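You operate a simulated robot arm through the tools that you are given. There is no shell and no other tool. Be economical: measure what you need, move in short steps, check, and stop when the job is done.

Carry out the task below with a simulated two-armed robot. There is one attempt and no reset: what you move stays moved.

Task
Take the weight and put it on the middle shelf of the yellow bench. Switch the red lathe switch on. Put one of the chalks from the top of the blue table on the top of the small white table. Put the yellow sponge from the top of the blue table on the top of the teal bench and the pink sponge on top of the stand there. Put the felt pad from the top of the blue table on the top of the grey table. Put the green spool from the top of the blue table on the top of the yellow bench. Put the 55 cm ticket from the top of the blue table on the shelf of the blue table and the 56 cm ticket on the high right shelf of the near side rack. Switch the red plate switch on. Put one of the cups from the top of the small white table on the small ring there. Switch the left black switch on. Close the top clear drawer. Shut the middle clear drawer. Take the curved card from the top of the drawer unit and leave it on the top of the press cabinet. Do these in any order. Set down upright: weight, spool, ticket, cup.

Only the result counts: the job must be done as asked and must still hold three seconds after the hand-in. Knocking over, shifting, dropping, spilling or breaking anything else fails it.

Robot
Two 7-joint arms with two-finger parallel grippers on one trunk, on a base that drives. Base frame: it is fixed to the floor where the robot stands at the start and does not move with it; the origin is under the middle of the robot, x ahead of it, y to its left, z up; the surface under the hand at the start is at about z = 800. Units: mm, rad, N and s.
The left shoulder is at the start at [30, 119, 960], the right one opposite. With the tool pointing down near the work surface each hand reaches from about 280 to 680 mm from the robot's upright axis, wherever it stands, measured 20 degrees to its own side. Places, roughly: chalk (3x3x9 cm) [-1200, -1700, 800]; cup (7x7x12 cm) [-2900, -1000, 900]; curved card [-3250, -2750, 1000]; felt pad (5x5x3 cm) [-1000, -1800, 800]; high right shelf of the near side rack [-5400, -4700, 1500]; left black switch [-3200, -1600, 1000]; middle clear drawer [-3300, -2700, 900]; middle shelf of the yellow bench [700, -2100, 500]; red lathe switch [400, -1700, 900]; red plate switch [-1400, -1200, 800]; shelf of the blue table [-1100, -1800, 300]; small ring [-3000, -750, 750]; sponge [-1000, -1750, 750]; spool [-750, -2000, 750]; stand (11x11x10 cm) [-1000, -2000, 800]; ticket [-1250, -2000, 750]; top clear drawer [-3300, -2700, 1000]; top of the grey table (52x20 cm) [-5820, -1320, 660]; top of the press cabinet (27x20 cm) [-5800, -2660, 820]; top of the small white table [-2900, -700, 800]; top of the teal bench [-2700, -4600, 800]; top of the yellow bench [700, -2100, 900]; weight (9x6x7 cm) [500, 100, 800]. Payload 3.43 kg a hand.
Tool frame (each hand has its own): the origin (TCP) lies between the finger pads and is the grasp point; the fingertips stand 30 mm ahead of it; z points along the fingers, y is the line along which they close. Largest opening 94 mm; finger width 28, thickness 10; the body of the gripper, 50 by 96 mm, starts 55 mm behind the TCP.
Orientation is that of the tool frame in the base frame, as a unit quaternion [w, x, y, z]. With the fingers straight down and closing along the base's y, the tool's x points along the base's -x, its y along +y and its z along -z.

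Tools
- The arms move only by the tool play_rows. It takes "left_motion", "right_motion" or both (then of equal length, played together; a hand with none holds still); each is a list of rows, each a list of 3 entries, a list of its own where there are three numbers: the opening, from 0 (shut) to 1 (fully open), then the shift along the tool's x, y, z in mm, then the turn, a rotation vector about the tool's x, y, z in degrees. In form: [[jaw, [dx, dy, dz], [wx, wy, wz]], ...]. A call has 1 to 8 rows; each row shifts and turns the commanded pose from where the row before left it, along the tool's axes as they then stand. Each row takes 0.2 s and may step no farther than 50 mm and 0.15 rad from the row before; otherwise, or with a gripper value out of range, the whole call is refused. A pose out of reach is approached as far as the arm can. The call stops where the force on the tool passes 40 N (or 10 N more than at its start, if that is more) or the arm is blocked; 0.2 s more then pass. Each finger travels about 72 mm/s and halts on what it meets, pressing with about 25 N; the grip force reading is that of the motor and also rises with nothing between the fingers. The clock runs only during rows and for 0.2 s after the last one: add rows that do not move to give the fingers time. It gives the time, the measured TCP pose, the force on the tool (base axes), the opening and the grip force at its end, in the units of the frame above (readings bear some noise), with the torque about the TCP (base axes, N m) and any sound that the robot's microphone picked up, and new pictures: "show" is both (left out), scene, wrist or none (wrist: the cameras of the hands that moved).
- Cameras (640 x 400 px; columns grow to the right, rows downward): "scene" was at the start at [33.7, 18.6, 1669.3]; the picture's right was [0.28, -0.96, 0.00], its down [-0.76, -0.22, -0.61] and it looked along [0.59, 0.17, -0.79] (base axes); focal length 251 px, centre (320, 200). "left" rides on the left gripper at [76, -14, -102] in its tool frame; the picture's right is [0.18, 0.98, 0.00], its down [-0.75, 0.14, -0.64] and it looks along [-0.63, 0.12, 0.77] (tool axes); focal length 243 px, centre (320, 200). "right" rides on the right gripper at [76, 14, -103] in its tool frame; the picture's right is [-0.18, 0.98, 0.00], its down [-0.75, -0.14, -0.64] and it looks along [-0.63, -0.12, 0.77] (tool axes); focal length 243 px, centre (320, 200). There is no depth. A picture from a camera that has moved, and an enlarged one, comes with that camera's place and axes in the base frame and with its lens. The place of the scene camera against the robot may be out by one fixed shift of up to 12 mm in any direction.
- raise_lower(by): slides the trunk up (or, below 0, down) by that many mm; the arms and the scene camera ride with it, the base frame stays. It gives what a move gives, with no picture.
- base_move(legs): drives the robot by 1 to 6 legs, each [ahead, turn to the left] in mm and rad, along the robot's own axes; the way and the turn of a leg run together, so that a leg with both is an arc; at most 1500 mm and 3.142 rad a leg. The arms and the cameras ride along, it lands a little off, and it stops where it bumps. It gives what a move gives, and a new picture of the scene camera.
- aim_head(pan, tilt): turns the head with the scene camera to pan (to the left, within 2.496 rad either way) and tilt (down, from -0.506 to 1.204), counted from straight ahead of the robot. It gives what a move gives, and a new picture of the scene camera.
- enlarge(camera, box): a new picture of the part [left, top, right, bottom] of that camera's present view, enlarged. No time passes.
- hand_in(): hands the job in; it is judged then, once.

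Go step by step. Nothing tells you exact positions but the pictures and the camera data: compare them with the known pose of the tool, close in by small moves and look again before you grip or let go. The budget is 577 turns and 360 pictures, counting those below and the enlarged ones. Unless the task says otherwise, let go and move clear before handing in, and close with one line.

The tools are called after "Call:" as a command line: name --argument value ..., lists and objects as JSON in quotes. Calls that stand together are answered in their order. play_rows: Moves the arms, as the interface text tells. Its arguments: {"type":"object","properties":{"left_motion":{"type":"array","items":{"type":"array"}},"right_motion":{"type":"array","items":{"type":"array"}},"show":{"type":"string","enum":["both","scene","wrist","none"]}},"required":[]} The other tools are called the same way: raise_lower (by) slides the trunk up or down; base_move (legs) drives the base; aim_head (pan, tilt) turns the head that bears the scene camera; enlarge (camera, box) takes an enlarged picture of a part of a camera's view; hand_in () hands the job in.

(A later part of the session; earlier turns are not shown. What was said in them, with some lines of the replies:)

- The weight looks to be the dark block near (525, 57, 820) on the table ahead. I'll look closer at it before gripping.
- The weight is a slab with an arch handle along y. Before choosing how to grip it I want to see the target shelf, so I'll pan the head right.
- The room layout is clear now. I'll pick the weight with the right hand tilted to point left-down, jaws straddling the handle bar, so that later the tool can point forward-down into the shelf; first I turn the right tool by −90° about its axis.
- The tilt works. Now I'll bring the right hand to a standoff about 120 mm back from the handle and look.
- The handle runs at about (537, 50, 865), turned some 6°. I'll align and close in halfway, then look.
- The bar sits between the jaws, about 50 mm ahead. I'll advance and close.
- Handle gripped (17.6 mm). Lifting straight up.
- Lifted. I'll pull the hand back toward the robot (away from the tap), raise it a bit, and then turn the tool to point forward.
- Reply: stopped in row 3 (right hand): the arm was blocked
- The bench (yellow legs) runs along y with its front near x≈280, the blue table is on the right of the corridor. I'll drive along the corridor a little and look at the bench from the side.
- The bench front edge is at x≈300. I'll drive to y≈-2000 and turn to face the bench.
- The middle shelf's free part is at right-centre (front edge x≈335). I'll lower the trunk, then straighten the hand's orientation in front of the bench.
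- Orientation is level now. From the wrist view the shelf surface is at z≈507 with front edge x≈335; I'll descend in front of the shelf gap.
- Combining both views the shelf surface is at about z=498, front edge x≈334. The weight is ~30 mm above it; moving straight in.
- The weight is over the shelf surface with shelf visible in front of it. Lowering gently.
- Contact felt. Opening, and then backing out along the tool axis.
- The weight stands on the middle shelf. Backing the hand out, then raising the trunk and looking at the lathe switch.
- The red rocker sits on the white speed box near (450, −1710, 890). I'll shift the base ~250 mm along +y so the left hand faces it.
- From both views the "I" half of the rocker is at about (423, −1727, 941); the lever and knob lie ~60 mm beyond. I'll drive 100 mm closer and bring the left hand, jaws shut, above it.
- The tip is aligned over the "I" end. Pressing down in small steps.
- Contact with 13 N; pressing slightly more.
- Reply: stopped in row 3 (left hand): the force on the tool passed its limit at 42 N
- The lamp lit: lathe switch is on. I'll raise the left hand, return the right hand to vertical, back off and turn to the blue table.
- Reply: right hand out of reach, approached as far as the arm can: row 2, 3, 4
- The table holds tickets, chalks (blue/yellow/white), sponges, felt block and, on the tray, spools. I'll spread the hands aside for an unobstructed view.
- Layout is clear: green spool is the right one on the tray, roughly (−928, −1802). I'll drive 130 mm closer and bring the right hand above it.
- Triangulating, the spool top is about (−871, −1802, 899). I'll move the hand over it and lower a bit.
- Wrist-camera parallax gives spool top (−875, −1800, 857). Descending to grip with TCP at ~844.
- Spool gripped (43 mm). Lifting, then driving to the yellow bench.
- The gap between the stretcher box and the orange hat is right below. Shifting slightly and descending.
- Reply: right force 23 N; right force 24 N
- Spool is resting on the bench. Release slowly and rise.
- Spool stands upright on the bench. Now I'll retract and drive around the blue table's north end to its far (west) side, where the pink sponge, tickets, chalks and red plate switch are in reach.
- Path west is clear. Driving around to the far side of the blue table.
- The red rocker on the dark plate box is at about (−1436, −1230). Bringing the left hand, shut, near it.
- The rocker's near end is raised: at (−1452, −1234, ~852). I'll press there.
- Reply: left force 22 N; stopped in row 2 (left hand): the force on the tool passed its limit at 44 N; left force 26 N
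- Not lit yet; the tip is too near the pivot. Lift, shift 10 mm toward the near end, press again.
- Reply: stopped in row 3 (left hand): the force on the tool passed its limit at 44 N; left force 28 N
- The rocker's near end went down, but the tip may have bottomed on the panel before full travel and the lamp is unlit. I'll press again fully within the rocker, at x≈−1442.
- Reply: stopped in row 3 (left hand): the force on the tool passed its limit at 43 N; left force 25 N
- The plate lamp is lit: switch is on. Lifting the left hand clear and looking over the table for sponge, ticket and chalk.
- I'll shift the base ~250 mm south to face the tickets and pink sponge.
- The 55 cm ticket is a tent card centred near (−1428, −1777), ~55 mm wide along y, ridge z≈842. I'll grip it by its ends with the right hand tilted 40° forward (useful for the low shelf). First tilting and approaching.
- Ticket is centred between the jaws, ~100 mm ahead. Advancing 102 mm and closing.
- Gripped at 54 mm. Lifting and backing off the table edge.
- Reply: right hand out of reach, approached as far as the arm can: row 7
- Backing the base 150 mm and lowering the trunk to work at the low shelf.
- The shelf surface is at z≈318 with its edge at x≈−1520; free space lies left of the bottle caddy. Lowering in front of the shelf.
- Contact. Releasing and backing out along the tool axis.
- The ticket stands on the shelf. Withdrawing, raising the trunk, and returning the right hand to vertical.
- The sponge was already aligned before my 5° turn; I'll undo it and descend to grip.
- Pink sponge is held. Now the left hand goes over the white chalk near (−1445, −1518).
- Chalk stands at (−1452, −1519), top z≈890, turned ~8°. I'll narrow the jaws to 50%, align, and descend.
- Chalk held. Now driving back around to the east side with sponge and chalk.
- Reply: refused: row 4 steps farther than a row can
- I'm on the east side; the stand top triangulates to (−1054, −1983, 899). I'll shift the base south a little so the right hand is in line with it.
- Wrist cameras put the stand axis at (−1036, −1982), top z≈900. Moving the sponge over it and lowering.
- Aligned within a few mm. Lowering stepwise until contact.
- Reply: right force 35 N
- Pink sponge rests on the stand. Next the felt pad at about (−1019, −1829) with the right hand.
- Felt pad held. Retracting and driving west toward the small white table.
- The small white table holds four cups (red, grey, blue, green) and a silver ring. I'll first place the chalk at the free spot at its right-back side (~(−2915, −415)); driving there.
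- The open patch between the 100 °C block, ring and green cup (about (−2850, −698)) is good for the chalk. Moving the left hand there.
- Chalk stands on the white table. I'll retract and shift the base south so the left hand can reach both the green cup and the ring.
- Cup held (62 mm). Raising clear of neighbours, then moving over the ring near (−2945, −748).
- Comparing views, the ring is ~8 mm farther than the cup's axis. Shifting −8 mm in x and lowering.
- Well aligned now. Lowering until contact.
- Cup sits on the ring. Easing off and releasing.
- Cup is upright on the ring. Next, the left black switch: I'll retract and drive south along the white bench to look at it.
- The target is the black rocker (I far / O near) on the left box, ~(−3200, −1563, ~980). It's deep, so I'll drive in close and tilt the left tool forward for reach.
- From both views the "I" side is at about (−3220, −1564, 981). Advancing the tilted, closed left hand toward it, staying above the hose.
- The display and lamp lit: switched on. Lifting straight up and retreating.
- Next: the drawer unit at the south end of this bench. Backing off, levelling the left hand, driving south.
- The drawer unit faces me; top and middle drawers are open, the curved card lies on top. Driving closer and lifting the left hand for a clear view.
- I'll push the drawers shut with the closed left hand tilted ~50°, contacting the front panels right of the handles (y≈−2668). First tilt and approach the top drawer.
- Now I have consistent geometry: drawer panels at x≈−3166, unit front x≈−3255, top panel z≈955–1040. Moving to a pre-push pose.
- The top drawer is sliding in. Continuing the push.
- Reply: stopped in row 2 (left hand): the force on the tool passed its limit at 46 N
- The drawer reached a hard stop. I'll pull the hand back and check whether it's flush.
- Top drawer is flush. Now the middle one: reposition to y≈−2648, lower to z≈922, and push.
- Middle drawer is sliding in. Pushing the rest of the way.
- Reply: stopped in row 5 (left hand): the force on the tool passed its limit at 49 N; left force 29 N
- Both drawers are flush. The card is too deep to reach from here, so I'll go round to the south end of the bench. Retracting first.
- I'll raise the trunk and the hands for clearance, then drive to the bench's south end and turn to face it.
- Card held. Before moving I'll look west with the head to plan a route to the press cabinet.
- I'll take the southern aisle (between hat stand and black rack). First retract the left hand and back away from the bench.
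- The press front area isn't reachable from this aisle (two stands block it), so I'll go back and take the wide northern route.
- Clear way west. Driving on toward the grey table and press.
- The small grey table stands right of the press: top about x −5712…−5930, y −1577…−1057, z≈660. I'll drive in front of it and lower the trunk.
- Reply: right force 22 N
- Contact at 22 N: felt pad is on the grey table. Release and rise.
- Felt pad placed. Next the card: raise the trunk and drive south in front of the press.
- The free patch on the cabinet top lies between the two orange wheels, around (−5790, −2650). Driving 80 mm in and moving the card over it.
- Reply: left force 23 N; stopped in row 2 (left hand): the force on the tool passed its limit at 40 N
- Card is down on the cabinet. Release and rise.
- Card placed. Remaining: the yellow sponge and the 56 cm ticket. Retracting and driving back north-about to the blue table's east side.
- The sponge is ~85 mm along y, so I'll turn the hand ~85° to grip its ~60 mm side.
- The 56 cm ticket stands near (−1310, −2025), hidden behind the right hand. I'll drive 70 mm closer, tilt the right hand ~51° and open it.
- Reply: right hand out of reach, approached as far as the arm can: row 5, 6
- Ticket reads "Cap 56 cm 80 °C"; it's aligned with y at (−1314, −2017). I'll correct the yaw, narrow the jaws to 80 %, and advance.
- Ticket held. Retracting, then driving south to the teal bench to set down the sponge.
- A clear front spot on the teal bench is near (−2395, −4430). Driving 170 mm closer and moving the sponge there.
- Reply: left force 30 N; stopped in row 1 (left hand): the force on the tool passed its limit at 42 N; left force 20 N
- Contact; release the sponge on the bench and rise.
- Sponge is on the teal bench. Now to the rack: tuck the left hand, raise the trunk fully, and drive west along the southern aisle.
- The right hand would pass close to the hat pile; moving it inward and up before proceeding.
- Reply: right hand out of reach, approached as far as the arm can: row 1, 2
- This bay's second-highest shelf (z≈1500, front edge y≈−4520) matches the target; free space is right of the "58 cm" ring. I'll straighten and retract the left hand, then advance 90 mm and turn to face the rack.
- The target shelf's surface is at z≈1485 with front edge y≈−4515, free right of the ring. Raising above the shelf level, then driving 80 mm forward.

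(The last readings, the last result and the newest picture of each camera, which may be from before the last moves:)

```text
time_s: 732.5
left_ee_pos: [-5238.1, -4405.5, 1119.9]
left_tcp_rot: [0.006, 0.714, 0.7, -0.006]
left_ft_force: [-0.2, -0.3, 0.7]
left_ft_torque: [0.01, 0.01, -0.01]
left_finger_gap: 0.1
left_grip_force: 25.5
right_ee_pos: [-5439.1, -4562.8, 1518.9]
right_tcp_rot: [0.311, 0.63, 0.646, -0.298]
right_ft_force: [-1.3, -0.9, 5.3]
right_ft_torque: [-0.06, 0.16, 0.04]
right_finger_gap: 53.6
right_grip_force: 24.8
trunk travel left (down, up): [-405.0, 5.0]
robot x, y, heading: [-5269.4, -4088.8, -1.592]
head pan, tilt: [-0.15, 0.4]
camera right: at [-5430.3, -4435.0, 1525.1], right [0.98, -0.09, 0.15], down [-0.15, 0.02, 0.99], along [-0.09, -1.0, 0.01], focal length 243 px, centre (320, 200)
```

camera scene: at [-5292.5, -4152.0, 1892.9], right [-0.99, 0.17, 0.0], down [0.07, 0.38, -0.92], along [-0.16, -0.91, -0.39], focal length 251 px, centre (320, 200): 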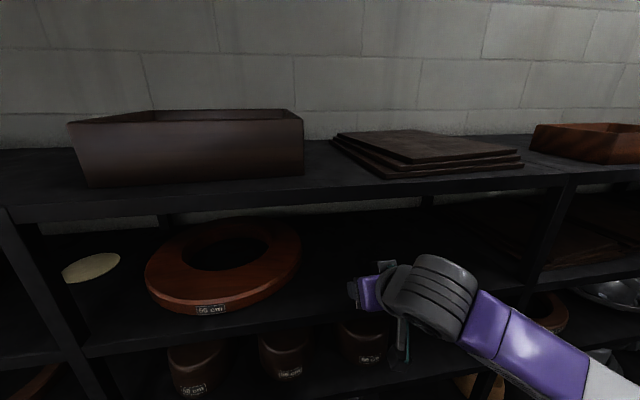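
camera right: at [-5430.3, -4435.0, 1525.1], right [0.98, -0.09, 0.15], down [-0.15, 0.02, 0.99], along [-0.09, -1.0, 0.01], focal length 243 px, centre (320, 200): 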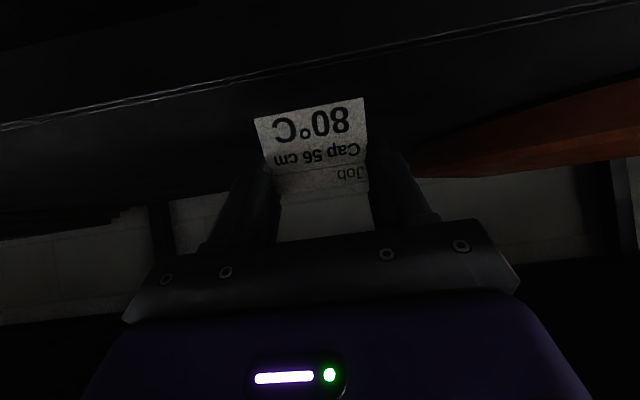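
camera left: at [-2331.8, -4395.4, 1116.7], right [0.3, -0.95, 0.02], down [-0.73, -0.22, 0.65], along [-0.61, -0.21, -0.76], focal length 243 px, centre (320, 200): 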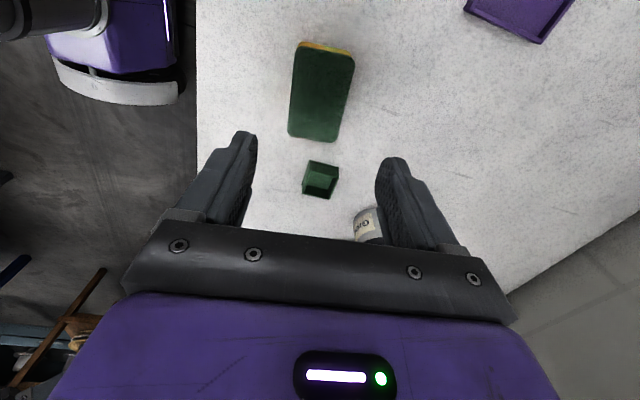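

Contact (5 N). A hair lower, then release and back out along the tool axis.

Call:
play_rows --right_motion '[[0.3, [1, 0, 0.8], [0, 0, 0]], [0.65, [0, 0, 0], [0, 0, 0]], [0.75, [0, 0, 0], [0, 0, 0]], [0.8, [0, 0, 0], [0, 0, 0]], [0.8, [0, 0, 0], [0, 0, 0]], [0.8, [0, 0, -15], [0, 0, 0]], [0.8, [0, 0, -25], [0, 0, 0]], [0.8, [0, 0, -30], [0, 0, 0]]]' --show "wrist"

Call:
enlarge --camera "right" --box '[200, 20, 440, 170]'

```text
time_s: 734.3
left_ee_pos: [-5238.6, -4405.1, 1119.3]
left_tcp_rot: [0.006, 0.714, 0.7, -0.007]
left_ft_force: [0.7, 0.5, 0.0]
left_ft_torque: [-0.02, 0.01, 0.02]
left_finger_gap: 0.0
left_grip_force: 25.0
right_ee_pos: [-5443.0, -4508.1, 1563.1]
right_tcp_rot: [0.311, 0.631, 0.645, -0.298]
right_ft_force: [0.8, -0.3, 0.1]
right_ft_torque: [0.01, -0.01, -0.01]
right_finger_gap: 75.3
right_grip_force: 0.2
trunk travel left (down, up): [-405.0, 5.0]
robot x, y, heading: [-5271.1, -4091.0, -1.593]
head pan, tilt: [-0.15, 0.4]
camera right: at [-5432.1, -4379.5, 1568.0], right [0.98, -0.09, 0.15], down [-0.15, 0.02, 0.99], along [-0.09, -1.0, 0.01], focal length 243 px, centre (320, 200)
```

right: 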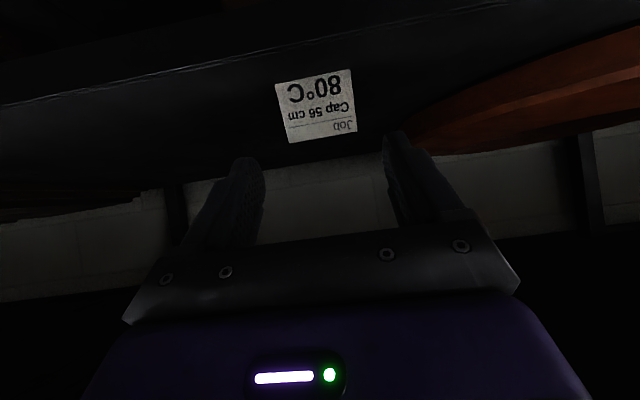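

```text
2.67 times, centred on (320, 95) of right
camera zoom: at [-5432.1, -4379.5, 1568.0], right [0.98, -0.09, 0.15], down [-0.15, 0.02, 0.99], along [-0.09, -1.0, 0.01], focal length 647 px, centre (320, 480)
```

zoom: 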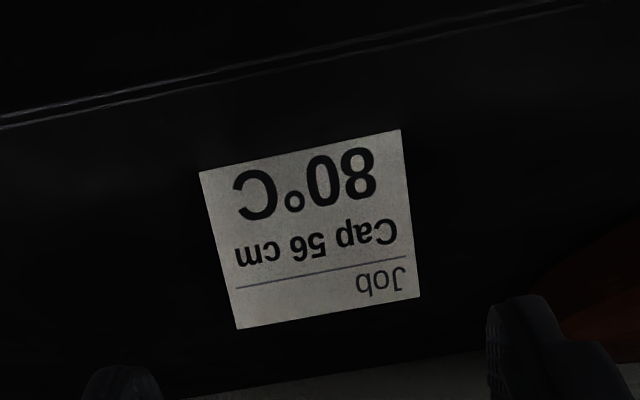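

The ticket stands on the high shelf. Moving the hand clear and looking once more.

Call:
base_move --legs '[[-80, 0]]'

Call:
enlarge --camera "scene" --box '[120, 160, 540, 360]'

```text
time_s: 735.3
left_ee_pos: [-5234.4, -4327.0, 1118.8]
left_tcp_rot: [0.007, 0.714, 0.701, -0.006]
left_ft_force: [1.4, 0.7, 0.3]
left_ft_torque: [0.02, 0.01, 0.04]
left_finger_gap: 0.1
left_grip_force: 25.3
right_ee_pos: [-5440.2, -4428.5, 1561.1]
right_tcp_rot: [0.311, 0.631, 0.645, -0.299]
right_ft_force: [-0.3, 0.0, 0.1]
right_ft_torque: [-0.02, -0.01, -0.04]
right_finger_gap: 75.3
right_grip_force: 0.0
trunk travel left (down, up): [-405.0, 5.0]
robot x, y, heading: [-5268.2, -4009.3, -1.592]
head pan, tilt: [-0.15, 0.4]
camera scene: at [-5290.8, -4072.2, 1892.9], right [-0.99, 0.17, 0.0], down [0.07, 0.38, -0.92], along [-0.16, -0.91, -0.39], focal length 251 px, centre (320, 200)
```

scene: 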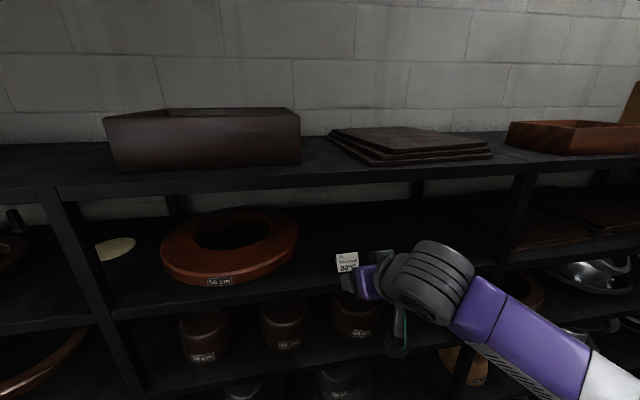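

```text
1.52 times, centred on (330, 260) of scene
camera zoom: at [-5290.8, -4072.2, 1892.9], right [-0.99, 0.17, 0.0], down [0.07, 0.38, -0.92], along [-0.16, -0.91, -0.39], focal length 382 px, centre (305, 109)
```

zoom: 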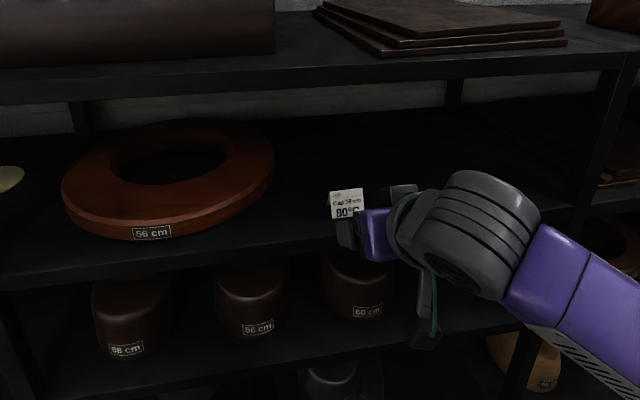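

The ticket is standing upright on the high shelf, both hands are empty and clear, and every part of the job has been done; handing in.

Call:
hand_in

```text
The job is handed in.
```

All the requested moves, placements, switches and drawer closings are done, and the job is handed in. I have not seen the verdict.
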